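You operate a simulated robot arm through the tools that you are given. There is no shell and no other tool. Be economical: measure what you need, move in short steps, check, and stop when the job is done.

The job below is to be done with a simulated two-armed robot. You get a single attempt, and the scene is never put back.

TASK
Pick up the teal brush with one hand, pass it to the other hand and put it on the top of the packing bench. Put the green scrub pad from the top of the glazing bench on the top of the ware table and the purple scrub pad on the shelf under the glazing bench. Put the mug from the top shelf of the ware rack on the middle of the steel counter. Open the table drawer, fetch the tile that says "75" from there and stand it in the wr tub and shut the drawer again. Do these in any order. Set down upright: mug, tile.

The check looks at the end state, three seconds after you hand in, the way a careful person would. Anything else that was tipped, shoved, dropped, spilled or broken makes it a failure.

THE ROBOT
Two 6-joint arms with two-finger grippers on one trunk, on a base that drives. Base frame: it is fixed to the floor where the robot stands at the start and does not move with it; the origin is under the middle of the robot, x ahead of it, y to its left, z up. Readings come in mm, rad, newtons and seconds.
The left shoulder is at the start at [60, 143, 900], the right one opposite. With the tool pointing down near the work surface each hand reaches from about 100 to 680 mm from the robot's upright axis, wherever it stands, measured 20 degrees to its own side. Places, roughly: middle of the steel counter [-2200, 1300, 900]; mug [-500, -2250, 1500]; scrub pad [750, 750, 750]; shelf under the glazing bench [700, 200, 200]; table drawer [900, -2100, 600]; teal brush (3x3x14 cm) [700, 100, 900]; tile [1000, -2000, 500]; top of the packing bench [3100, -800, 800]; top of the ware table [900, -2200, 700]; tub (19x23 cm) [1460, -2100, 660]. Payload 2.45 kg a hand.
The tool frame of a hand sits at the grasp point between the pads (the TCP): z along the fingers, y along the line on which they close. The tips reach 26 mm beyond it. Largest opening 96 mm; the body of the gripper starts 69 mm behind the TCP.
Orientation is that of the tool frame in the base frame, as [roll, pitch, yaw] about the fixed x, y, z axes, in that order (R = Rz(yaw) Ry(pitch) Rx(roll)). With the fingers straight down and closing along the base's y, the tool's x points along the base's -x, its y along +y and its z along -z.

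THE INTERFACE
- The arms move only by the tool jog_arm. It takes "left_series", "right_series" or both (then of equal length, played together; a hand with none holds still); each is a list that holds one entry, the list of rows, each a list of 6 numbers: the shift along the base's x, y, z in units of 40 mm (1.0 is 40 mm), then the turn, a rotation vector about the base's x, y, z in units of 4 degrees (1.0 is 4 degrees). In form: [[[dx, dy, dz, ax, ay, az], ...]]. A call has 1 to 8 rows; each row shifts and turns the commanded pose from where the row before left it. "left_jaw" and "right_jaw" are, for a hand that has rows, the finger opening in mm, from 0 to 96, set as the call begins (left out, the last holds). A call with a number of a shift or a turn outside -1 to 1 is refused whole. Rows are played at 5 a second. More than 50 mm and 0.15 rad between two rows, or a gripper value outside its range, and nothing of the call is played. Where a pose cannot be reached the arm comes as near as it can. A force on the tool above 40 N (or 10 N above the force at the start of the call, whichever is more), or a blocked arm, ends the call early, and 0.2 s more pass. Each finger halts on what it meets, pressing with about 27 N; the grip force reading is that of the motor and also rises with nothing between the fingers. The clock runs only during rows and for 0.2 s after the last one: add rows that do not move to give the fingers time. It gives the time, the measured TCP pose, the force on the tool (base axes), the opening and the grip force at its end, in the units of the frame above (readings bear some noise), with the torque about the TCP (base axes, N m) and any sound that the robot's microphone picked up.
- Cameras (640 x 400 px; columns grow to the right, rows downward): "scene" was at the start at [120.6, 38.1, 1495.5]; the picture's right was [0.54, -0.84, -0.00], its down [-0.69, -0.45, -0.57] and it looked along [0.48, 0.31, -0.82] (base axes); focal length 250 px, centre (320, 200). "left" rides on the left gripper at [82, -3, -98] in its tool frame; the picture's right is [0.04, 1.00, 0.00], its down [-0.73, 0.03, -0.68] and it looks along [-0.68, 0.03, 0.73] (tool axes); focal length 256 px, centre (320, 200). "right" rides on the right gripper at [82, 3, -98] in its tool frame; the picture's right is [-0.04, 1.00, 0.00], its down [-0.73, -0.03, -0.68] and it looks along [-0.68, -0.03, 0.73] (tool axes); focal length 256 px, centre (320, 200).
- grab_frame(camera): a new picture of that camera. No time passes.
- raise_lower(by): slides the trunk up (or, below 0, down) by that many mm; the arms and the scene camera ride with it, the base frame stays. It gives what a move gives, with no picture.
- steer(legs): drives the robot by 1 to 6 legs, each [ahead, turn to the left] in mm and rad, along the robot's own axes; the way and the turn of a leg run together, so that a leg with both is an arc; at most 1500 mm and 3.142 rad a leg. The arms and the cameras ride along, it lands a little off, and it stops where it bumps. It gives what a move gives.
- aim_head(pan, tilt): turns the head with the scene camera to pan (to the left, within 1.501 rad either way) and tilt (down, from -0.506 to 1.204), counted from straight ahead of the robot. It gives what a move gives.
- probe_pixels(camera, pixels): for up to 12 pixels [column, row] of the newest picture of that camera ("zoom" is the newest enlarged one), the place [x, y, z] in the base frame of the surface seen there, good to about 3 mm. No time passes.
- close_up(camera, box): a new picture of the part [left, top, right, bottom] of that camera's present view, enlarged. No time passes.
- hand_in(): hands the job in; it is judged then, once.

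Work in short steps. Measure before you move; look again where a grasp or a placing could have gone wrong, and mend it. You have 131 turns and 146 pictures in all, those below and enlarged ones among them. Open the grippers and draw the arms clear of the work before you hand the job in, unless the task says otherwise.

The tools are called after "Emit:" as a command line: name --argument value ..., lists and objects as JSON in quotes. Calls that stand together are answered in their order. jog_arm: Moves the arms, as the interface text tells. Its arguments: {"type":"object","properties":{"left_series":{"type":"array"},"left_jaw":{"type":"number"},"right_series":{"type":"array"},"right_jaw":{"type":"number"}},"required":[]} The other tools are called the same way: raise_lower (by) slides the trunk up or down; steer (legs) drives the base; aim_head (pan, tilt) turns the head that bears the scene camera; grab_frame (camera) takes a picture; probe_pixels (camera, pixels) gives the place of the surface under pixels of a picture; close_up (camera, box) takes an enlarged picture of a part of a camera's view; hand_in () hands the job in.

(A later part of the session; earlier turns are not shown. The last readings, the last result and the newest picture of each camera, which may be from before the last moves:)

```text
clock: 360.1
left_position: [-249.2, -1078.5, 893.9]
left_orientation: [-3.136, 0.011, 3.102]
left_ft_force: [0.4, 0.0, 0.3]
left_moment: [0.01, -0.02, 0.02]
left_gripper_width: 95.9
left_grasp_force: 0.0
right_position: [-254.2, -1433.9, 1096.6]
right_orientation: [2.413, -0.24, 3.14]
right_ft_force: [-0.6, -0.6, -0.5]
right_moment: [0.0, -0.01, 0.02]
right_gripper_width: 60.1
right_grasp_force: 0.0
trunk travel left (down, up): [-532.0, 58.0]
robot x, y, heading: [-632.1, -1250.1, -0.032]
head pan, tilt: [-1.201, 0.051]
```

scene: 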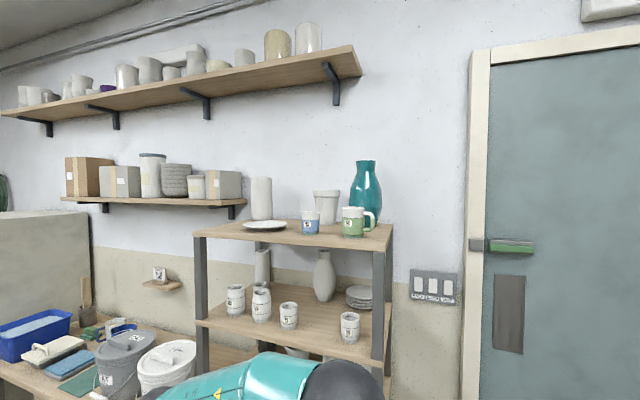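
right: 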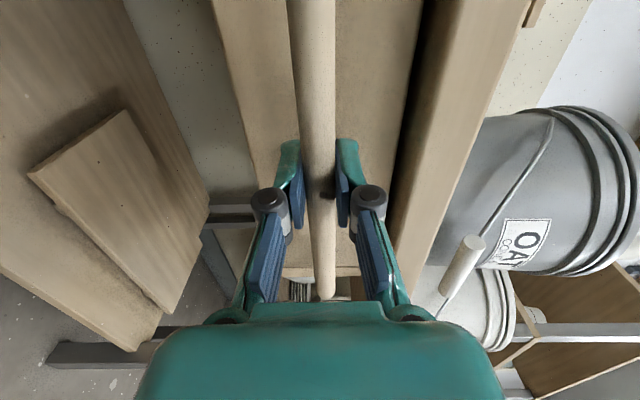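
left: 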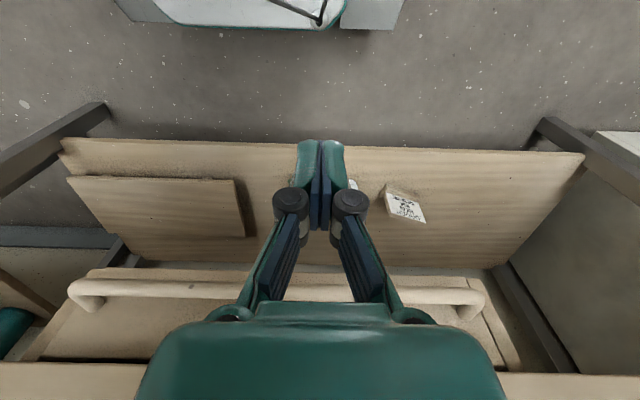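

The mug is at about (-380,-2148), z 1420–1513, with its handle pointing toward (-0.9,0.4). I will come in at heading about −1.05 so the fingers close across the handle's direction. First I tilt the left hand forward, then reverse, turn and approach part way.

Emit:
jog_arm --left_series '[[[0.3, -0.2, 0.2, 0, -1, 0], [0.3, -0.2, 0.2, 0, -1, 0], [0.3, -0.2, 0.2, 0, -1, 0], [0.3, -0.2, 0.2, 0, -1, 0], [0.3, -0.2, 0.2, 0, -1, 0], [0.3, -0.2, 0.2, 0, -1, 0], [0.3, -0.2, 0.2, 0, -1, 0], [0.3, -0.2, 0.2, 0, -1, 0]]]'

Emit:
jog_arm --left_series '[[[0, 0, 0.7, 0, -1, 0], [0, 0, 0.7, 0, -1, 0], [0, 0, 0.7, 0, -1, 0], [0, 0, 0.7, 0, -1, 0], [0, 0, 0.7, 0, -1, 0], [0, 0, 0.7, 0, -1, 0], [0, 0, 0.7, 0, -1, 0], [0, 0, 0.7, 0, -1, 0]]]'

Emit:
jog_arm --left_series '[[[0, 0, 0.7, 0, -1, 0], [0, 0, 0.7, 0, -1, 0], [0, 0, 0.7, 0, -1, 0], [0, 0, 0.7, 0, -1, 0], [0, 0, 0.7, 0, -1, 0], [0, 0, 0.7, 0, -1, 0], [0, 0, 0, 0, -0.5, 0]]]'

Emit:
steer --legs '[[-400, 0]]'

Emit:
steer --legs '[[0, -0.51]]'

Emit:
steer --legs '[[0, -0.51]]'

Emit:
raise_lower --by 55

Emit:
aim_head --pan 0.0 --tilt 0.1

Emit:
grab_frame --camera "scene"

```text
clock: 361.9
left_position: [-152.4, -1143.3, 956.9]
left_orientation: [3.124, 0.568, 3.094]
left_ft_force: [-1.2, -0.1, 0.0]
left_moment: [-0.01, 0.04, 0.0]
left_gripper_width: 96.0
left_grasp_force: 0.1
right_position: [-253.9, -1433.7, 1096.4]
right_orientation: [2.413, -0.239, 3.14]
right_ft_force: [0.2, 0.3, -0.3]
right_moment: [0.02, -0.04, 0.0]
right_gripper_width: 60.2
right_grasp_force: 0.0
trunk travel left (down, up): [-532.0, 58.0]
robot x, y, heading: [-638.0, -1247.7, -0.037]
head pan, tilt: [-1.201, 0.051]
```

```text
clock: 363.7
left_position: [-150.9, -1140.5, 1180.5]
left_orientation: [3.064, 1.128, 3.049]
left_ft_force: [-0.5, 0.5, -0.1]
left_moment: [0.03, 0.02, 0.01]
left_gripper_width: 96.0
left_grasp_force: 0.1
right_position: [-254.6, -1433.6, 1095.2]
right_orientation: [2.415, -0.239, 3.14]
right_ft_force: [0.6, -0.5, 0.4]
right_moment: [0.0, 0.02, 0.03]
right_gripper_width: 59.9
right_grasp_force: 0.1
trunk travel left (down, up): [-532.0, 58.0]
robot x, y, heading: [-635.0, -1252.8, -0.03]
head pan, tilt: [-1.201, 0.051]
```

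```text
clock: 365.3
left_position: [-152.7, -1141.5, 1347.5]
left_orientation: [1.295, 1.529, 1.29]
left_ft_force: [0.4, 0.0, 0.0]
left_moment: [0.01, -0.03, 0.01]
left_gripper_width: 96.0
left_grasp_force: 0.1
right_position: [-254.5, -1433.7, 1096.0]
right_orientation: [2.413, -0.24, 3.139]
right_ft_force: [0.6, -0.1, 0.0]
right_moment: [0.02, 0.01, 0.02]
right_gripper_width: 59.9
right_grasp_force: 0.1
trunk travel left (down, up): [-532.0, 58.0]
robot x, y, heading: [-636.5, -1252.7, -0.033]
head pan, tilt: [-1.201, 0.051]
```

```text
clock: 367.8
left_position: [-549.4, -1128.3, 1348.4]
left_orientation: [1.302, 1.528, 1.292]
left_ft_force: [-0.1, 0.4, 0.6]
left_moment: [-0.01, 0.02, -0.01]
left_gripper_width: 96.2
left_grasp_force: 0.0
right_position: [-649.9, -1421.1, 1096.6]
right_orientation: [2.416, -0.237, 3.138]
right_ft_force: [-0.3, -0.1, -0.7]
right_moment: [-0.04, -0.02, -0.03]
right_gripper_width: 59.9
right_grasp_force: 0.1
trunk travel left (down, up): [-532.0, 58.0]
robot x, y, heading: [-1031.3, -1238.2, -0.034]
head pan, tilt: [-1.201, 0.051]
```

```text
clock: 369.8
left_position: [-559.9, -1382.2, 1348.5]
left_orientation: [1.308, 1.528, 0.78]
left_ft_force: [0.0, -0.3, 0.0]
left_moment: [0.01, -0.04, 0.07]
left_gripper_width: 96.1
left_grasp_force: 0.2
right_position: [-793.4, -1584.9, 1096.5]
right_orientation: [2.415, -0.24, 2.618]
right_ft_force: [0.0, 0.1, 0.0]
right_moment: [-0.01, -0.01, -0.01]
right_gripper_width: 60.0
right_grasp_force: 0.2
trunk travel left (down, up): [-532.0, 58.0]
robot x, y, heading: [-1024.9, -1220.9, -0.555]
head pan, tilt: [-1.201, 0.051]
```

```text
clock: 371.8
left_position: [-693.9, -1589.4, 1348.2]
left_orientation: [1.317, 1.531, 0.284]
left_ft_force: [0.8, 0.0, 0.6]
left_moment: [-0.03, 0.01, 0.03]
left_gripper_width: 96.2
left_grasp_force: 0.0
right_position: [-996.6, -1654.8, 1096.9]
right_orientation: [2.416, -0.238, 2.112]
right_ft_force: [-0.4, 0.0, -0.2]
right_moment: [-0.01, -0.03, 0.0]
right_gripper_width: 60.1
right_grasp_force: 0.0
trunk travel left (down, up): [-532.0, 58.0]
robot x, y, heading: [-1010.1, -1219.0, -1.065]
head pan, tilt: [-1.201, 0.051]
```

```text
clock: 372.8
left_position: [-694.0, -1590.1, 1404.2]
left_orientation: [1.323, 1.53, 0.287]
left_ft_force: [-0.3, -0.3, 0.0]
left_moment: [-0.02, -0.02, 0.04]
left_gripper_width: 95.7
left_grasp_force: 0.1
right_position: [-996.1, -1654.5, 1152.1]
right_orientation: [2.415, -0.239, 2.113]
right_ft_force: [0.1, -0.7, -0.7]
right_moment: [-0.02, -0.01, 0.01]
right_gripper_width: 60.0
right_grasp_force: 0.0
trunk travel left (down, up): [-587.0, 3.0]
robot x, y, heading: [-1008.1, -1217.6, -1.058]
head pan, tilt: [-1.201, 0.051]
```

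```text
clock: 374.2
left_position: [-693.9, -1589.0, 1403.5]
left_orientation: [1.316, 1.531, 0.282]
left_ft_force: [0.2, -0.2, 0.2]
left_moment: [0.0, -0.04, -0.02]
left_gripper_width: 95.9
left_grasp_force: 0.1
right_position: [-997.0, -1653.7, 1152.3]
right_orientation: [2.414, -0.239, 2.112]
right_ft_force: [0.0, -1.0, -0.9]
right_moment: [-0.05, 0.05, 0.0]
right_gripper_width: 60.0
right_grasp_force: 0.1
trunk travel left (down, up): [-587.0, 3.0]
robot x, y, heading: [-1010.6, -1214.0, -1.066]
head pan, tilt: [0.0, 0.099]
```

```text
45 pictures are left
```

scene: 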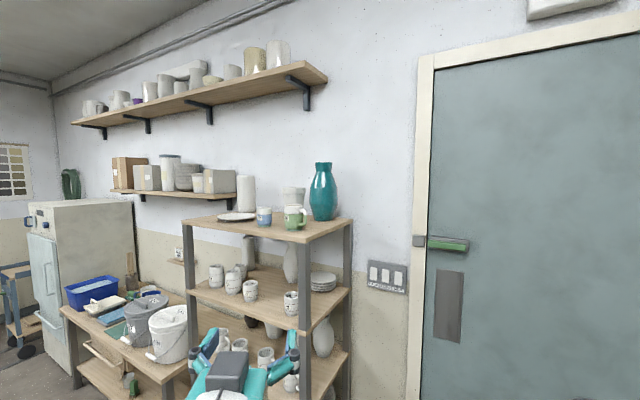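

The left hand points straight at heading −1.04, level, and the mug is at (294,217). I re-measure the mug and raise the hand 66 mm.

Emit:
close_up --camera "scene" --box '[230, 150, 360, 250]'

Emit:
probe_pixels --camera "scene" --pixels '[[293, 208], [293, 216], [293, 226], [286, 216], [300, 216], [305, 215], [264, 217], [322, 195]]'

Emit:
jog_arm --left_series '[[[0, 0, 0.55, 0, 0, 0], [0, 0, 0.55, 0, 0, 0], [0, 0, 0.55, 0, 0, 0], [0, 0, 0, 0, 0, 0]]]'

```text
4.00 times, centred on (295, 200) of scene
```

zoom: 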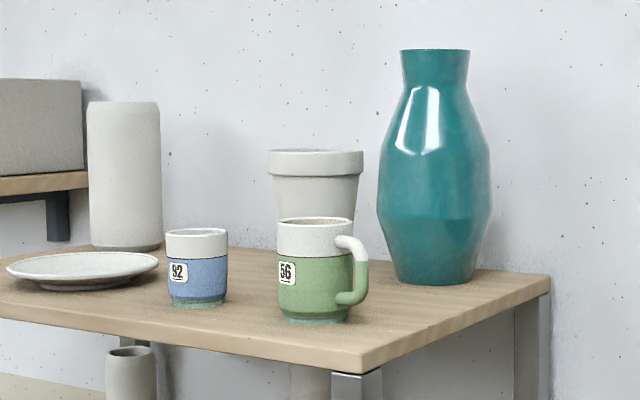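

```text
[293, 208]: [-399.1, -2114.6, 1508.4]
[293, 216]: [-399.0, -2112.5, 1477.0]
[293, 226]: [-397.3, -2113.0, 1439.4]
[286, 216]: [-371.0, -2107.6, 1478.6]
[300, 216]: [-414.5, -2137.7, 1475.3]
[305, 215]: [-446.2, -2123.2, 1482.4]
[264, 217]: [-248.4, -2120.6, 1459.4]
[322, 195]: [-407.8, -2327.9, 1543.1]
```

```text
clock: 375.2
left_position: [-692.7, -1590.8, 1470.0]
left_orientation: [1.324, 1.53, 0.288]
left_ft_force: [-0.5, -1.1, 0.1]
left_moment: [0.01, 0.01, -0.01]
left_gripper_width: 95.9
left_grasp_force: 0.1
right_position: [-996.5, -1653.7, 1152.6]
right_orientation: [2.416, -0.239, 2.111]
right_ft_force: [0.7, -0.3, 0.0]
right_moment: [-0.01, -0.02, 0.0]
right_gripper_width: 60.0
right_grasp_force: 0.0
trunk travel left (down, up): [-587.0, 3.0]
robot x, y, heading: [-1008.6, -1214.1, -1.061]
head pan, tilt: [0.0, 0.099]
```

The mug centre is about (-381,-2143), r≈37, handle at 163°. At this heading the handle would foul a finger, so I should approach at heading about −0.7, with the handle running back between the fingers. I turn toward the new start point and check the floor for bins.

Emit:
steer --legs '[[0, -0.57]]'

Emit:
aim_head --pan -0.3 --tilt 0.6

Emit:
grab_frame --camera "scene"

Emit:
probe_pixels --camera "scene" --pixels '[[320, 200], [400, 200], [500, 220], [450, 260], [560, 260], [600, 200], [250, 180], [320, 300]]'

```text
clock: 377.3
left_position: [-940.0, -1700.3, 1470.3]
left_orientation: [1.314, 1.531, -0.286]
left_ft_force: [-0.5, -0.1, 0.2]
left_moment: [0.01, 0.02, 0.01]
left_gripper_width: 95.8
left_grasp_force: 0.2
right_position: [-1231.5, -1592.9, 1153.0]
right_orientation: [2.415, -0.241, 1.552]
right_ft_force: [0.7, -0.2, 0.4]
right_moment: [0.0, 0.02, -0.01]
right_gripper_width: 60.2
right_grasp_force: 0.1
trunk travel left (down, up): [-587.0, 3.0]
robot x, y, heading: [-991.1, -1217.9, -1.619]
head pan, tilt: [0.0, 0.099]
```

```text
clock: 378.2
left_position: [-940.3, -1700.2, 1469.7]
left_orientation: [1.303, 1.53, -0.292]
left_ft_force: [-0.3, 0.0, -0.7]
left_moment: [-0.02, -0.01, -0.02]
left_gripper_width: 96.1
left_grasp_force: 0.0
right_position: [-1230.5, -1591.6, 1153.9]
right_orientation: [2.415, -0.239, 1.55]
right_ft_force: [0.3, -0.5, 1.1]
right_moment: [-0.01, -0.01, -0.02]
right_gripper_width: 59.9
right_grasp_force: 0.0
trunk travel left (down, up): [-587.0, 3.0]
robot x, y, heading: [-985.4, -1216.0, -1.624]
head pan, tilt: [-0.3, 0.6]
```

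```text
43 pictures are left
```

scene: 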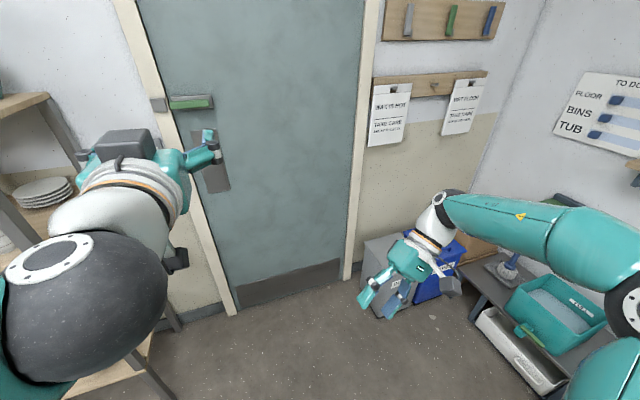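

```text
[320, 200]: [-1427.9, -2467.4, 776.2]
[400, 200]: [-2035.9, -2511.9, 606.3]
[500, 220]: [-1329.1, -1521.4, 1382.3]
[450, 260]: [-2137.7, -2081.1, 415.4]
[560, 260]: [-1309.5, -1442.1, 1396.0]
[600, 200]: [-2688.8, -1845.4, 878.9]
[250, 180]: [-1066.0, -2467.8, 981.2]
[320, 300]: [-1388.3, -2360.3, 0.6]
```

The floor is clear. I drive 490 mm, turn left to heading −0.7 and check the alignment.

Emit:
steer --legs '[[490, 0]]'

Emit:
steer --legs '[[0, 0.46]]'

Emit:
steer --legs '[[0, 0.46]]'

Emit:
aim_head --pan 0.1 --tilt 0.1

Emit:
grab_frame --camera "scene"

```text
clock: 381.1
left_position: [-967.9, -2175.1, 1469.2]
left_orientation: [1.326, 1.531, -0.275]
left_ft_force: [-0.5, 0.5, 0.4]
left_moment: [0.0, -0.04, 0.0]
left_gripper_width: 96.2
left_grasp_force: 0.1
right_position: [-1258.5, -2066.8, 1153.0]
right_orientation: [2.415, -0.238, 1.545]
right_ft_force: [-0.9, 0.5, 0.2]
right_moment: [0.0, -0.05, 0.01]
right_gripper_width: 60.1
right_grasp_force: 0.1
trunk travel left (down, up): [-587.0, 3.0]
robot x, y, heading: [-1013.4, -1695.2, -1.626]
head pan, tilt: [-0.3, 0.6]
```

```text
clock: 383.0
left_position: [-761.7, -2103.5, 1469.9]
left_orientation: [1.316, 1.531, 0.165]
left_ft_force: [0.3, 0.2, -0.4]
left_moment: [0.0, -0.02, 0.01]
left_gripper_width: 96.0
left_grasp_force: 0.2
right_position: [-1070.7, -2130.8, 1153.2]
right_orientation: [2.415, -0.239, 1.998]
right_ft_force: [-0.8, 0.2, -0.5]
right_moment: [0.0, 0.0, 0.0]
right_gripper_width: 59.8
right_grasp_force: 0.0
trunk travel left (down, up): [-587.0, 3.0]
robot x, y, heading: [-1030.6, -1696.3, -1.173]
head pan, tilt: [-0.3, 0.6]
```

```text
clock: 384.9
left_position: [-606.2, -1940.9, 1470.5]
left_orientation: [1.308, 1.532, 0.62]
left_ft_force: [0.6, -0.1, -0.8]
left_moment: [0.04, 0.0, -0.03]
left_gripper_width: 95.8
left_grasp_force: 0.0
right_position: [-870.5, -2104.2, 1153.3]
right_orientation: [2.416, -0.241, 2.457]
right_ft_force: [-0.9, 0.2, -0.1]
right_moment: [-0.01, 0.01, -0.04]
right_gripper_width: 59.9
right_grasp_force: 0.2
trunk travel left (down, up): [-587.0, 3.0]
robot x, y, heading: [-1036.2, -1707.7, -0.711]
head pan, tilt: [-0.3, 0.6]
```

```text
clock: 385.8
left_position: [-606.8, -1941.4, 1471.3]
left_orientation: [1.314, 1.531, 0.628]
left_ft_force: [-0.4, 0.4, 0.2]
left_moment: [0.02, -0.05, 0.03]
left_gripper_width: 96.0
left_grasp_force: 0.1
right_position: [-870.7, -2104.1, 1153.7]
right_orientation: [2.416, -0.237, 2.458]
right_ft_force: [0.5, -0.6, 0.0]
right_moment: [0.02, -0.01, 0.0]
right_gripper_width: 59.9
right_grasp_force: 0.0
trunk travel left (down, up): [-587.0, 3.0]
robot x, y, heading: [-1042.3, -1707.2, -0.714]
head pan, tilt: [0.099, 0.099]
```

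```text
42 pictures are left
```

scene: 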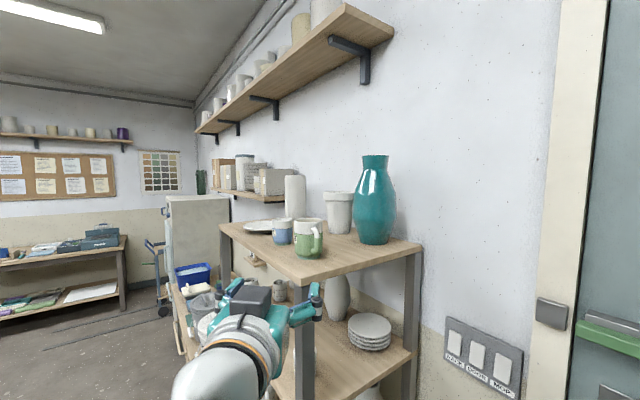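

The hand needs 295 mm straight ahead, but the right arm would come close to the wall. I pull the right hand back first, and nudge the left hand 6 mm to its right.

Emit:
jog_arm --right_series '[[[-0.3, 0.8, 0, 0, 0, 0], [-0.3, 0.8, 0, 0, 0, 0], [-0.3, 0.8, 0, 0, 0, 0], [-0.3, 0.8, 0, 0, 0, 0], [0, 0, 0, 0, 0, 0]]]' --left_series '[[[-0.1, -0.11, -0.05, 0, 0, 0], [0, 0, 0, 0, 0, 0], [0, 0, 0, 0, 0, 0], [0, 0, 0, 0, 0, 0], [0, 0, 0, 0, 0, 0]]]'

Emit:
aim_head --pan -1.0 --tilt 0.5

Emit:
grab_frame --camera "scene"

Emit:
probe_pixels --camera "scene" --pixels '[[320, 200], [200, 200], [450, 200], [320, 300], [200, 300], [450, 300], [100, 200], [560, 200]]'

```text
clock: 387.0
left_position: [-610.9, -1947.0, 1469.7]
left_orientation: [1.327, 1.531, 0.64]
left_ft_force: [0.8, -0.8, 0.6]
left_moment: [0.02, 0.03, -0.01]
left_gripper_width: 95.9
left_grasp_force: 0.1
right_position: [-927.0, -1983.6, 1143.9]
right_orientation: [2.412, -0.237, 2.462]
right_ft_force: [-0.7, 0.7, 0.3]
right_moment: [-0.02, -0.01, -0.01]
right_gripper_width: 60.2
right_grasp_force: 0.0
right hand out of reach, approached as far as the arm can: row 3, 4
trunk travel left (down, up): [-587.0, 3.0]
robot x, y, heading: [-1036.6, -1706.9, -0.714]
head pan, tilt: [0.099, 0.099]
```

```text
clock: 388.3
left_position: [-611.0, -1945.0, 1467.8]
left_orientation: [1.31, 1.532, 0.623]
left_ft_force: [0.6, -0.6, -0.6]
left_moment: [0.01, 0.0, 0.05]
left_gripper_width: 96.0
left_grasp_force: 0.0
right_position: [-926.3, -1982.8, 1145.1]
right_orientation: [2.41, -0.236, 2.462]
right_ft_force: [-0.4, -0.7, -0.5]
right_moment: [0.0, -0.05, 0.04]
right_gripper_width: 60.0
right_grasp_force: 0.1
trunk travel left (down, up): [-587.0, 3.0]
robot x, y, heading: [-1038.5, -1703.7, -0.713]
head pan, tilt: [-1.0, 0.499]
```

```text
41 pictures are left
```

scene: 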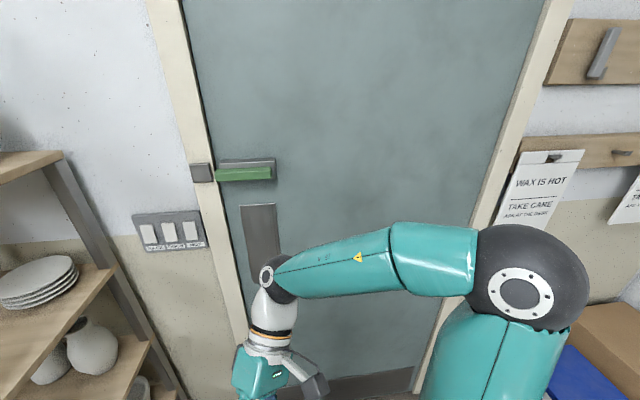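

```text
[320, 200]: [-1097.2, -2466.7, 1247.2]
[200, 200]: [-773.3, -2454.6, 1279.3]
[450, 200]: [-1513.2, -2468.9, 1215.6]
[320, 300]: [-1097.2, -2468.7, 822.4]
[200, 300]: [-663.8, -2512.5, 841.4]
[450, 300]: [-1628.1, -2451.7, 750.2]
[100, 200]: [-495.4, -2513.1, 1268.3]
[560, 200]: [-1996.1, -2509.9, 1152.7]
```

The right arm is clear of the wall now. I drive 200 mm ahead and look at the fingers relative to the mug.

Emit:
steer --legs '[[200, 0]]'

Emit:
aim_head --pan 0.15 --tilt 0.25

Emit:
grab_frame --camera "scene"

Emit:
grab_frame --camera "left"

```text
clock: 389.9
left_position: [-457.3, -2077.4, 1467.7]
left_orientation: [1.332, 1.53, 0.645]
left_ft_force: [0.2, -0.6, -0.6]
left_moment: [-0.03, -0.01, -0.02]
left_gripper_width: 96.0
left_grasp_force: 0.1
right_position: [-773.0, -2114.8, 1144.1]
right_orientation: [2.411, -0.238, 2.462]
right_ft_force: [0.3, 0.1, 0.1]
right_moment: [0.04, 0.02, 0.04]
right_gripper_width: 60.1
right_grasp_force: 0.0
trunk travel left (down, up): [-587.0, 3.0]
robot x, y, heading: [-887.7, -1835.1, -0.716]
head pan, tilt: [-1.0, 0.499]
```

```text
clock: 391.3
left_position: [-459.1, -2076.7, 1467.9]
left_orientation: [1.304, 1.532, 0.618]
left_ft_force: [-0.4, 0.4, 0.4]
left_moment: [-0.02, 0.01, 0.01]
left_gripper_width: 95.9
left_grasp_force: 0.0
right_position: [-773.8, -2113.6, 1144.7]
right_orientation: [2.411, -0.236, 2.461]
right_ft_force: [0.2, 0.2, 0.0]
right_moment: [0.03, 0.0, 0.03]
right_gripper_width: 60.2
right_grasp_force: 0.1
trunk travel left (down, up): [-587.0, 3.0]
robot x, y, heading: [-884.9, -1833.7, -0.71]
head pan, tilt: [0.15, 0.25]
```

```text
40 pictures are left
```

scene: 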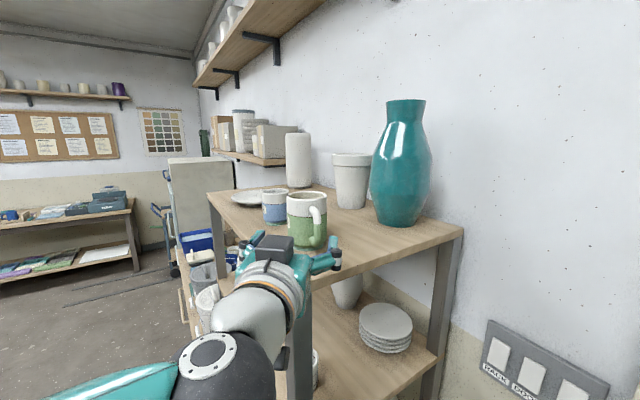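

```text
39 pictures are left
```

left: 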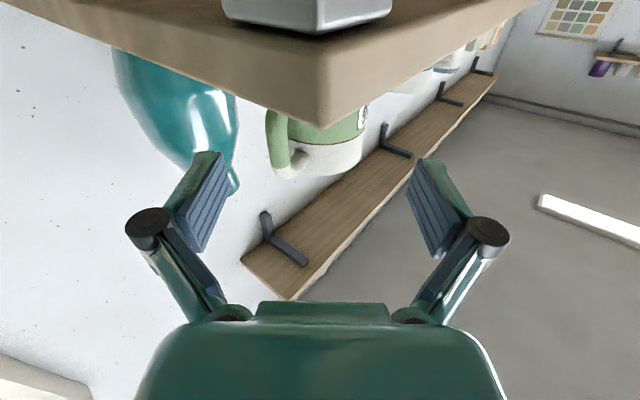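

The wrist camera hangs under the hand and would hit the shelf board. I back off and roll the hand 180° about its pointing axis so the camera is on top.

Emit:
steer --legs '[[-220, 0]]'

Emit:
jog_arm --left_series '[[[0, 0, 0, 1, -0.81, 0], [0, 0, 0, 1, -0.81, 0], [0, 0, 0, 1, -0.81, 0], [0, 0, 0, 1, -0.81, 0], [0, 0, 0, 1, -0.81, 0], [0, 0, 0, 1, -0.81, 0], [0, 0, 0, 1, -0.81, 0], [0, 0, 0, 1, -0.81, 0]]]'

Emit:
jog_arm --left_series '[[[0, 0, 0, 1, -0.81, 0], [0, 0, 0, 1, -0.81, 0], [0, 0, 0, 1, -0.81, 0], [0, 0, 0, 1, -0.81, 0], [0, 0, 0, 1, -0.81, 0], [0, 0, 0, 1, -0.81, 0], [0, 0, 0, 1, -0.81, 0], [0, 0, 0, 1, -0.81, 0]]]'

```text
clock: 393.0
left_position: [-627.8, -1932.1, 1470.3]
left_orientation: [1.284, 1.53, 0.592]
left_ft_force: [0.6, 0.6, 0.3]
left_moment: [0.03, 0.01, -0.01]
left_gripper_width: 96.2
left_grasp_force: 0.1
right_position: [-943.7, -1969.6, 1144.8]
right_orientation: [2.41, -0.235, 2.46]
right_ft_force: [-0.5, 0.1, -0.9]
right_moment: [-0.02, -0.01, 0.02]
right_gripper_width: 60.1
right_grasp_force: 0.0
trunk travel left (down, up): [-587.0, 3.0]
robot x, y, heading: [-1056.8, -1688.1, -0.715]
head pan, tilt: [0.15, 0.25]
```

```text
clock: 394.8
left_position: [-626.4, -1932.2, 1469.5]
left_orientation: [1.568, 0.812, 0.875]
left_ft_force: [0.3, -1.1, 0.7]
left_moment: [0.03, -0.02, 0.01]
left_gripper_width: 95.9
left_grasp_force: 0.0
right_position: [-940.8, -1969.2, 1145.8]
right_orientation: [2.41, -0.235, 2.459]
right_ft_force: [0.3, 0.4, 0.0]
right_moment: [-0.04, -0.02, -0.01]
right_gripper_width: 60.1
right_grasp_force: 0.2
trunk travel left (down, up): [-587.0, 3.0]
robot x, y, heading: [-1054.5, -1691.5, -0.719]
head pan, tilt: [0.15, 0.25]
```

```text
clock: 396.6
left_position: [-626.2, -1932.5, 1468.6]
left_orientation: [1.58, 0.094, 0.88]
left_ft_force: [-0.1, -0.5, 0.2]
left_moment: [-0.02, -0.03, 0.0]
left_gripper_width: 95.9
left_grasp_force: 0.0
right_position: [-942.5, -1968.5, 1146.2]
right_orientation: [2.41, -0.235, 2.459]
right_ft_force: [1.3, -0.2, -0.7]
right_moment: [-0.01, -0.03, 0.02]
right_gripper_width: 60.0
right_grasp_force: 0.2
trunk travel left (down, up): [-587.0, 3.0]
robot x, y, heading: [-1053.0, -1696.5, -0.721]
head pan, tilt: [0.15, 0.25]
```

The roll works. I finish the remaining 19 rows, drive ahead 220 mm and look.

Emit:
jog_arm --left_series '[[[0, 0, 0, 1, -0.82, 0], [0, 0, 0, 1, -0.82, 0], [0, 0, 0, 1, -0.82, 0], [0, 0, 0, 1, -0.82, 0], [0, 0, 0, 1, -0.82, 0], [0, 0, 0, 1, -0.82, 0], [0, 0, 0, 1, -0.82, 0], [0, 0, 0, 1, -0.82, 0]]]'

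Emit:
jog_arm --left_series '[[[0, 0, 0, 1, -0.82, 0], [0, 0, 0, 1, -0.82, 0], [0, 0, 0, 1, -0.82, 0], [0, 0, 0, 1, -0.82, 0], [0, 0, 0, 1, -0.82, 0], [0, 0, 0, 1, -0.82, 0], [0, 0, 0, 1, -0.82, 0], [0, 0, 0, 1, -0.82, 0]]]'

Emit:
jog_arm --left_series '[[[0, 0, 0, 1, -0.82, 0], [0, 0, 0, 1, -0.82, 0], [0, 0, 0, 0.9, -0.74, 0], [0, 0, 0, 0, 0, 0]]]'

Emit:
steer --legs '[[220, 0]]'

Emit:
grab_frame --camera "left"

Emit:
close_up --camera "scene" --box '[200, 150, 400, 300]'

```text
clock: 398.4
left_position: [-625.6, -1934.0, 1470.2]
left_orientation: [1.585, -0.63, 0.876]
left_ft_force: [-0.8, 0.7, -0.1]
left_moment: [0.01, 0.01, -0.01]
left_gripper_width: 96.2
left_grasp_force: 0.0
right_position: [-942.0, -1969.3, 1145.6]
right_orientation: [2.411, -0.237, 2.46]
right_ft_force: [0.2, 0.1, 0.1]
right_moment: [0.0, -0.01, -0.03]
right_gripper_width: 60.1
right_grasp_force: 0.0
trunk travel left (down, up): [-587.0, 3.0]
robot x, y, heading: [-1051.4, -1690.8, -0.717]
head pan, tilt: [0.15, 0.25]
```

```text
clock: 400.2
left_position: [-626.3, -1933.0, 1469.6]
left_orientation: [1.605, -1.352, 0.859]
left_ft_force: [-0.5, 0.2, -0.2]
left_moment: [0.0, -0.01, 0.01]
left_gripper_width: 95.7
left_grasp_force: 0.2
right_position: [-942.5, -1970.0, 1146.1]
right_orientation: [2.409, -0.236, 2.458]
right_ft_force: [0.1, -0.3, 0.0]
right_moment: [0.01, -0.02, 0.03]
right_gripper_width: 59.9
right_grasp_force: 0.0
trunk travel left (down, up): [-587.0, 3.0]
robot x, y, heading: [-1054.6, -1695.0, -0.715]
head pan, tilt: [0.15, 0.25]
```

```text
clock: 401.2
left_position: [-626.4, -1933.3, 1470.1]
left_orientation: [-1.685, -1.528, -2.136]
left_ft_force: [-0.3, 0.5, -0.3]
left_moment: [0.01, 0.01, 0.01]
left_gripper_width: 95.9
left_grasp_force: 0.1
right_position: [-942.7, -1969.6, 1144.1]
right_orientation: [2.41, -0.236, 2.459]
right_ft_force: [0.0, 0.6, -0.4]
right_moment: [0.02, -0.03, 0.0]
right_gripper_width: 59.9
right_grasp_force: 0.0
trunk travel left (down, up): [-587.0, 3.0]
robot x, y, heading: [-1050.9, -1692.1, -0.714]
head pan, tilt: [0.15, 0.25]
```

```text
clock: 402.9
left_position: [-464.5, -2075.0, 1468.3]
left_orientation: [-1.714, -1.531, -2.109]
left_ft_force: [0.2, -1.2, -0.3]
left_moment: [0.01, -0.02, -0.01]
left_gripper_width: 95.8
left_grasp_force: 0.0
right_position: [-781.0, -2110.8, 1144.9]
right_orientation: [2.409, -0.237, 2.456]
right_ft_force: [0.1, 0.4, 0.6]
right_moment: [0.0, 0.02, 0.02]
right_gripper_width: 60.1
right_grasp_force: 0.0
trunk travel left (down, up): [-587.0, 3.0]
robot x, y, heading: [-898.5, -1830.5, -0.718]
head pan, tilt: [0.15, 0.25]
```

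```text
38 pictures are left
```

left: 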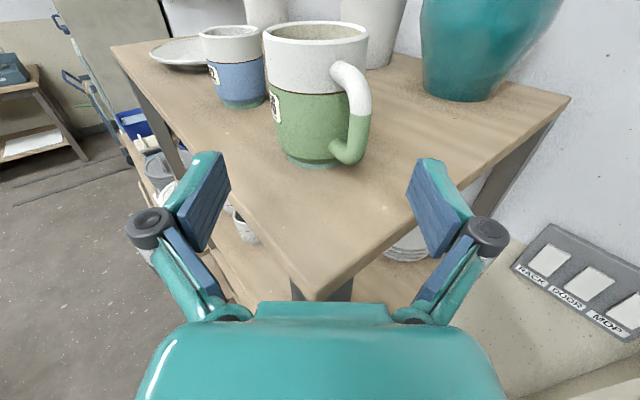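

```text
2.67 times, centred on (300, 225) of scene
```

zoom: 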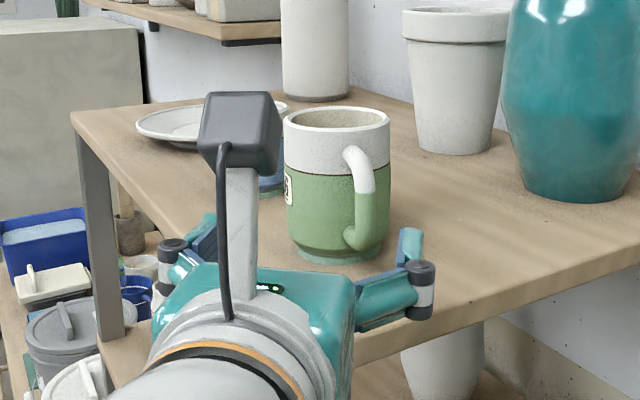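

Now the camera is on top and the mug is centred between the fingers (column 318), with the handle at (355,110) inside them. I probe the mug for the final distance.

Emit:
probe_pixels --camera "left" --pixels '[[268, 70], [300, 70], [325, 70], [300, 110], [372, 95], [355, 70], [365, 130], [305, 155], [345, 160], [368, 50]]'

```text
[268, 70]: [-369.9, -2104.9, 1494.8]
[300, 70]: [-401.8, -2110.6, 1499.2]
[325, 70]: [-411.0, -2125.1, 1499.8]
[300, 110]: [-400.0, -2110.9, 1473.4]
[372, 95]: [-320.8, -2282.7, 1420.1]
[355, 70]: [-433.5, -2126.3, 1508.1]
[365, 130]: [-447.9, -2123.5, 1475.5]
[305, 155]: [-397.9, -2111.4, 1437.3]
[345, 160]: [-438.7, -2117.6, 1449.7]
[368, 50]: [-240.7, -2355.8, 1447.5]
```

Mug centre is about (-379,-2142). I nudge 5 mm left, drive the last 98 mm, and check before closing.

Emit:
jog_arm --left_series '[[[0.1, 0.1, 0, 0, 0, 0], [0, 0, 0, 0, 0, 0]]]'

Emit:
steer --legs '[[96, 0]]'

Emit:
grab_frame --camera "left"

```text
clock: 403.5
left_position: [-461.3, -2070.8, 1469.3]
left_orientation: [-1.694, -1.529, -2.127]
left_ft_force: [0.4, 0.1, 0.2]
left_moment: [-0.01, -0.01, -0.03]
left_gripper_width: 96.2
left_grasp_force: 0.0
right_position: [-781.7, -2112.2, 1145.0]
right_orientation: [2.411, -0.236, 2.459]
right_ft_force: [0.5, 0.5, 0.3]
right_moment: [-0.03, 0.01, 0.02]
right_gripper_width: 60.3
right_grasp_force: 0.1
trunk travel left (down, up): [-587.0, 3.0]
robot x, y, heading: [-893.8, -1835.9, -0.713]
head pan, tilt: [0.15, 0.25]
```

```text
clock: 404.6
left_position: [-388.5, -2134.7, 1468.5]
left_orientation: [-1.715, -1.528, -2.106]
left_ft_force: [1.0, -0.3, 0.0]
left_moment: [0.02, -0.04, -0.01]
left_gripper_width: 96.3
left_grasp_force: 0.1
right_position: [-708.5, -2173.5, 1145.6]
right_orientation: [2.411, -0.237, 2.458]
right_ft_force: [0.3, -0.7, -0.2]
right_moment: [0.02, 0.05, -0.01]
right_gripper_width: 59.9
right_grasp_force: 0.1
trunk travel left (down, up): [-587.0, 3.0]
robot x, y, heading: [-818.7, -1897.8, -0.717]
head pan, tilt: [0.15, 0.25]
```

```text
36 pictures are left
```

left: 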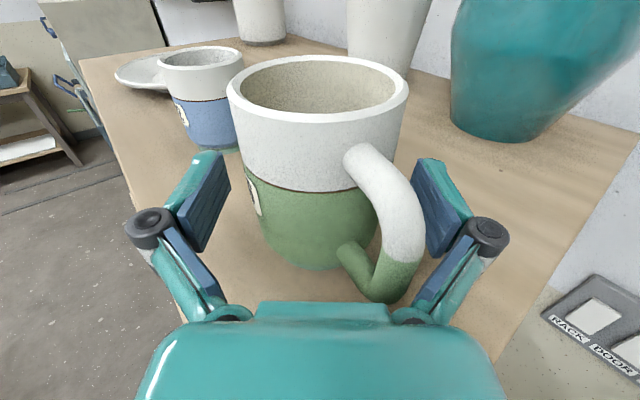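

The mug is between the fingers without any contact. I close gently, lift 50 mm and look.

Emit:
jog_arm --left_series '[[[0, 0, 0, 0, 0, 0], [0, 0, 0, 0, 0, 0], [0, 0, 0, 0, 0, 0], [0, 0, 0, 0, 0, 0]]]' --left_jaw 40

Emit:
jog_arm --left_series '[[[0, 0, 0.3, 0, 0, 0], [0, 0, 0.4, 0, 0, 0], [0, 0, 0.5, 0, 0, 0]]]'

Emit:
grab_frame --camera "left"

Emit:
close_up --camera "scene" --box '[200, 120, 440, 300]'

```text
clock: 405.6
left_position: [-390.7, -2134.7, 1469.2]
left_orientation: [-1.681, -1.527, -2.141]
left_ft_force: [0.5, -1.1, 0.8]
left_moment: [-0.15, 0.02, 0.02]
left_gripper_width: 75.9
left_grasp_force: 27.1
right_position: [-707.1, -2173.8, 1145.6]
right_orientation: [2.41, -0.237, 2.456]
right_ft_force: [0.8, 0.3, -0.6]
right_moment: [0.0, -0.02, 0.03]
right_gripper_width: 60.3
right_grasp_force: 0.0
trunk travel left (down, up): [-587.0, 3.0]
robot x, y, heading: [-819.6, -1895.0, -0.717]
head pan, tilt: [0.15, 0.25]
```

```text
clock: 406.4
left_position: [-389.7, -2135.0, 1518.2]
left_orientation: [-1.705, -1.529, -2.118]
left_ft_force: [-0.3, -0.3, -3.1]
left_moment: [0.0, 0.01, -0.01]
left_gripper_width: 76.0
left_grasp_force: 26.9
right_position: [-707.5, -2174.5, 1145.6]
right_orientation: [2.411, -0.236, 2.458]
right_ft_force: [0.5, 0.0, -0.3]
right_moment: [0.0, 0.0, -0.02]
right_gripper_width: 60.0
right_grasp_force: 0.1
trunk travel left (down, up): [-587.0, 3.0]
robot x, y, heading: [-820.3, -1892.9, -0.717]
head pan, tilt: [0.15, 0.25]
```

```text
35 pictures are left
```

left: 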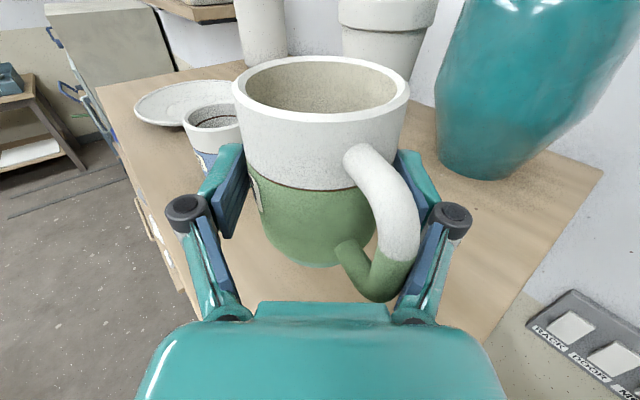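

```text
2.22 times, centred on (320, 210) of scene
```

zoom: 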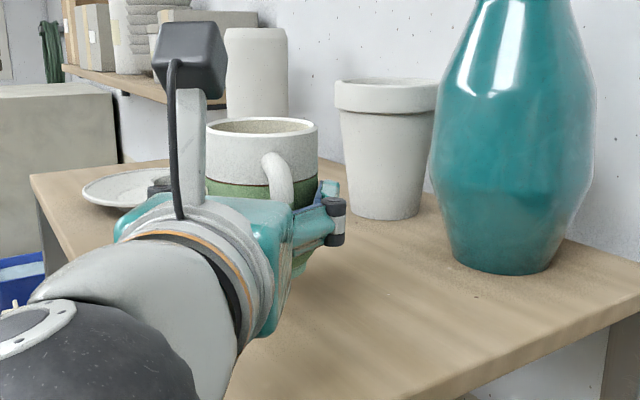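

The mug is held at 76 mm and hangs upright. I back away from the rack and turn toward the steel counter.

Emit:
steer --legs '[[-360, 0]]'

Emit:
steer --legs '[[0, 0.8]]'

Emit:
steer --legs '[[0, 0.8]]'

Emit:
steer --legs '[[0, 0.8]]'

Emit:
aim_head --pan 0.5 --tilt 0.35

Emit:
grab_frame --camera "scene"

```text
clock: 408.8
left_position: [-659.4, -1897.2, 1519.1]
left_orientation: [-1.675, -1.529, -2.144]
left_ft_force: [-0.4, 0.3, -2.6]
left_moment: [0.03, 0.0, -0.04]
left_gripper_width: 75.6
left_grasp_force: 27.1
right_position: [-977.9, -1937.4, 1147.0]
right_orientation: [2.41, -0.236, 2.459]
right_ft_force: [0.1, -0.3, -0.2]
right_moment: [0.02, -0.05, 0.0]
right_gripper_width: 59.9
right_grasp_force: 0.1
trunk travel left (down, up): [-587.0, 3.0]
robot x, y, heading: [-1090.6, -1659.7, -0.721]
head pan, tilt: [0.15, 0.25]
```

```text
clock: 411.5
left_position: [-621.0, -1519.6, 1518.9]
left_orientation: [-1.694, -1.528, -1.328]
left_ft_force: [-0.9, -0.3, -2.6]
left_moment: [0.0, 0.03, 0.0]
left_gripper_width: 75.5
left_grasp_force: 26.7
right_position: [-813.6, -1779.1, 1140.9]
right_orientation: [2.388, -0.224, -3.013]
right_ft_force: [-0.4, 0.4, 0.0]
right_moment: [0.01, 0.01, 0.01]
right_gripper_width: 60.2
right_grasp_force: 0.1
trunk travel left (down, up): [-587.0, 3.0]
robot x, y, heading: [-1089.9, -1683.9, 0.076]
head pan, tilt: [0.15, 0.25]
```

```text
clock: 414.2
left_position: [-874.9, -1234.8, 1518.4]
left_orientation: [-1.698, -1.529, -0.538]
left_ft_force: [0.4, -0.8, -2.7]
left_moment: [-0.03, 0.02, -0.03]
left_gripper_width: 75.5
left_grasp_force: 26.8
right_position: [-825.0, -1555.0, 1139.7]
right_orientation: [2.367, -0.217, -2.212]
right_ft_force: [-0.2, -0.6, 0.1]
right_moment: [0.01, 0.01, 0.03]
right_gripper_width: 60.0
right_grasp_force: 0.0
trunk travel left (down, up): [-587.0, 3.0]
robot x, y, heading: [-1071.5, -1691.1, 0.862]
head pan, tilt: [0.15, 0.25]
```

```text
clock: 417.0
left_position: [-1273.2, -1239.0, 1519.1]
left_orientation: [-1.698, -1.529, 0.279]
left_ft_force: [0.9, 0.3, -2.3]
left_moment: [-0.03, -0.04, -0.02]
left_gripper_width: 75.8
left_grasp_force: 27.1
right_position: [-1001.5, -1422.2, 1135.0]
right_orientation: [2.351, -0.209, -1.392]
right_ft_force: [-0.2, 0.1, -0.3]
right_moment: [0.0, -0.01, -0.01]
right_gripper_width: 60.0
right_grasp_force: 0.1
trunk travel left (down, up): [-587.0, 3.0]
robot x, y, heading: [-1055.1, -1694.7, 1.674]
head pan, tilt: [0.15, 0.25]
```

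```text
clock: 417.8
left_position: [-1271.2, -1239.7, 1520.2]
left_orientation: [-1.698, -1.527, 0.282]
left_ft_force: [0.8, 0.6, -2.1]
left_moment: [-0.02, 0.02, 0.04]
left_gripper_width: 75.6
left_grasp_force: 27.4
right_position: [-1000.3, -1421.2, 1135.8]
right_orientation: [2.349, -0.21, -1.39]
right_ft_force: [0.0, -0.1, 0.9]
right_moment: [0.04, 0.0, 0.02]
right_gripper_width: 60.0
right_grasp_force: 0.0
trunk travel left (down, up): [-587.0, 3.0]
robot x, y, heading: [-1051.0, -1695.1, 1.673]
head pan, tilt: [0.499, 0.351]
```

```text
33 pictures are left
```

scene: 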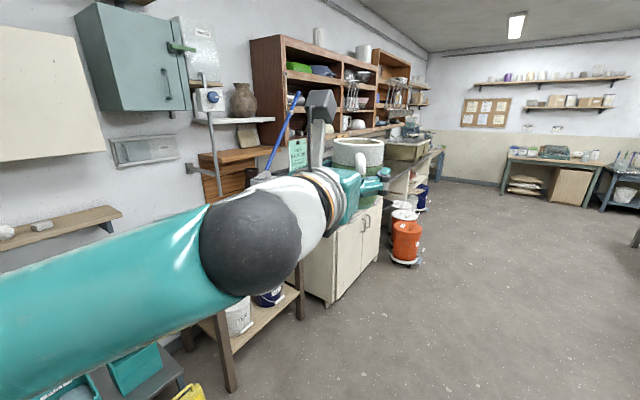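

The way is free. I drive along to y≈1390, turn left to face the counter and look down at it.

Emit:
steer --legs '[[1500, 0.042]]'

Emit:
steer --legs '[[1500, 0]]'

Emit:
steer --legs '[[0, 0.71]]'

Emit:
steer --legs '[[0, 0.71]]'

Emit:
aim_head --pan -0.1 --tilt 0.6

Emit:
grab_frame --camera "scene"

```text
clock: 425.3
left_position: [-1493.5, 220.2, 1519.0]
left_orientation: [-1.71, -1.529, 0.347]
left_ft_force: [-0.2, 0.1, -2.6]
left_moment: [-0.01, -0.03, 0.02]
left_gripper_width: 75.4
left_grasp_force: 27.3
right_position: [-1212.8, 52.3, 1136.2]
right_orientation: [2.35, -0.209, -1.333]
right_ft_force: [0.3, 0.1, -0.8]
right_moment: [0.0, 0.0, 0.01]
right_gripper_width: 59.9
right_grasp_force: 0.0
trunk travel left (down, up): [-587.0, 3.0]
robot x, y, heading: [-1242.4, -224.0, 1.728]
head pan, tilt: [0.499, 0.351]
```

```text
clock: 430.0
left_position: [-1626.5, 1033.1, 1520.7]
left_orientation: [-1.763, -1.53, 0.42]
left_ft_force: [0.5, 0.7, -2.3]
left_moment: [-0.04, 0.0, 0.08]
left_gripper_width: 75.4
left_grasp_force: 27.3
right_position: [-1342.6, 870.2, 1134.9]
right_orientation: [2.343, -0.21, -1.304]
right_ft_force: [0.4, 0.9, -0.6]
right_moment: [-0.03, 0.02, 0.02]
right_gripper_width: 59.8
right_grasp_force: 0.1
trunk travel left (down, up): [-587.0, 3.0]
robot x, y, heading: [-1362.5, 593.6, 1.877]
head pan, tilt: [0.499, 0.351]
stopped in leg 1: the robot was blocked; the commanded pose is now the measured one
```

```text
clock: 432.6
left_position: [-1840.0, 736.0, 1523.7]
left_orientation: [-1.622, -1.532, 1.004]
left_ft_force: [-0.2, -1.2, -2.9]
left_moment: [-0.03, -0.02, -0.07]
left_gripper_width: 75.5
left_grasp_force: 27.1
right_position: [-1518.3, 805.7, 1135.5]
right_orientation: [2.335, -0.205, -0.579]
right_ft_force: [1.2, -0.7, 0.2]
right_moment: [0.04, 0.01, -0.02]
right_gripper_width: 60.1
right_grasp_force: 0.1
trunk travel left (down, up): [-587.0, 3.0]
robot x, y, heading: [-1351.2, 599.3, 2.6]
head pan, tilt: [0.499, 0.351]
```

```text
clock: 433.9
left_position: [-1846.8, 642.4, 1521.3]
left_orientation: [-1.775, -1.532, 1.327]
left_ft_force: [-0.1, -0.8, -3.6]
left_moment: [0.0, -0.04, -0.09]
left_gripper_width: 75.1
left_grasp_force: 27.3
right_position: [-1541.8, 764.9, 1136.1]
right_orientation: [2.337, -0.206, -0.403]
right_ft_force: [0.4, -0.5, 0.7]
right_moment: [0.02, -0.03, 0.01]
right_gripper_width: 60.3
right_grasp_force: 0.0
trunk travel left (down, up): [-587.0, 3.0]
robot x, y, heading: [-1336.1, 585.7, 2.694]
head pan, tilt: [0.499, 0.351]
stopped in leg 1: the robot was blocked; the commanded pose is now the measured one
```

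```text
clock: 434.9
left_position: [-1845.6, 645.5, 1520.7]
left_orientation: [-1.764, -1.53, 1.317]
left_ft_force: [1.0, -0.2, -2.6]
left_moment: [-0.02, -0.01, -0.03]
left_gripper_width: 74.9
left_grasp_force: 26.6
right_position: [-1540.3, 765.4, 1135.7]
right_orientation: [2.335, -0.206, -0.404]
right_ft_force: [0.4, 0.1, 0.1]
right_moment: [0.02, 0.01, 0.02]
right_gripper_width: 60.0
right_grasp_force: 0.0
trunk travel left (down, up): [-587.0, 3.0]
robot x, y, heading: [-1332.8, 584.5, 2.696]
head pan, tilt: [-0.099, 0.6]
```

```text
32 pictures are left
```

scene: 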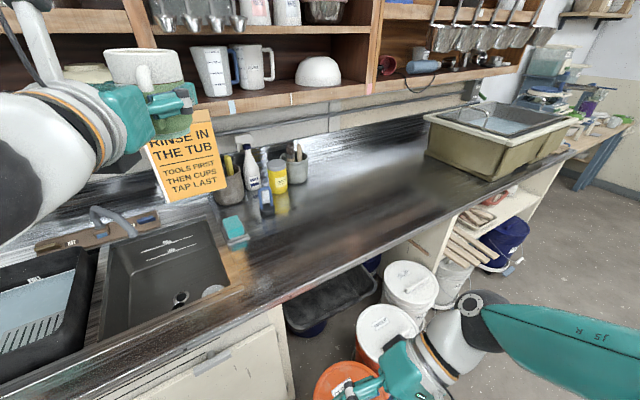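

The robot was stopped at (-1362,594). I probe the buckets, the counter front and the open counter area to see where things are.

Emit:
probe_pixels --camera "scene" --pixels '[[345, 370], [385, 320], [410, 280], [370, 180], [330, 220], [400, 200], [440, 210], [290, 290], [340, 300], [470, 160], [280, 170], [395, 160]]'

Emit:
aim_head --pan -0.7 --tilt 1.0

Emit:
grab_frame --camera "scene"

Emit:
probe_pixels --camera "scene" --pixels '[[320, 60], [200, 100], [250, 150], [420, 100], [500, 100], [150, 150], [300, 120], [100, 100]]'

```text
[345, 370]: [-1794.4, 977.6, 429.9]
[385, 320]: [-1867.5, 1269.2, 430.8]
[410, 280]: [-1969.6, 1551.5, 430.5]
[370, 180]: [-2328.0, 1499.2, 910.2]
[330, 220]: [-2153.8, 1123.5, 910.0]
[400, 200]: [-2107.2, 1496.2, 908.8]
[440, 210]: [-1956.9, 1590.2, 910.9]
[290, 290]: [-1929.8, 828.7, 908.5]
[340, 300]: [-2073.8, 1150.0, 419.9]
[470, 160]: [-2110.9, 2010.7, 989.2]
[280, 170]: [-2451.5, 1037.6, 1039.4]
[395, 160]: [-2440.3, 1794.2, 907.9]
```

```text
clock: 435.9
left_position: [-1845.2, 645.4, 1519.7]
left_orientation: [-1.762, -1.528, 1.314]
left_ft_force: [-0.4, 0.4, -3.4]
left_moment: [0.01, 0.01, 0.02]
left_gripper_width: 75.3
left_grasp_force: 26.9
right_position: [-1540.7, 765.7, 1135.2]
right_orientation: [2.335, -0.205, -0.402]
right_ft_force: [-0.8, -0.5, -0.1]
right_moment: [0.02, 0.02, 0.03]
right_gripper_width: 60.1
right_grasp_force: 0.0
trunk travel left (down, up): [-587.0, 3.0]
robot x, y, heading: [-1336.6, 585.4, 2.695]
head pan, tilt: [-0.7, 1.0]
```

```text
31 pictures are left
```

scene: 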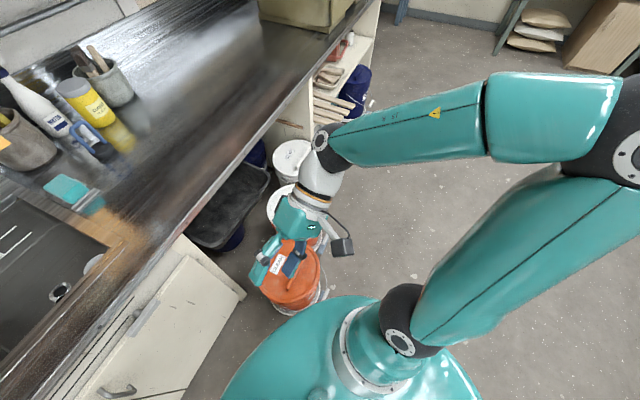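

```text
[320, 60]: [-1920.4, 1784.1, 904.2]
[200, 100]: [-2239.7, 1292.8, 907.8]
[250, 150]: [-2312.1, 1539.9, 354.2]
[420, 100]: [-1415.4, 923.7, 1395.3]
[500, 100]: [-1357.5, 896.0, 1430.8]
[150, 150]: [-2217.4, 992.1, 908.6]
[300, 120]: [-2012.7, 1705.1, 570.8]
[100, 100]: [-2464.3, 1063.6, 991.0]
```

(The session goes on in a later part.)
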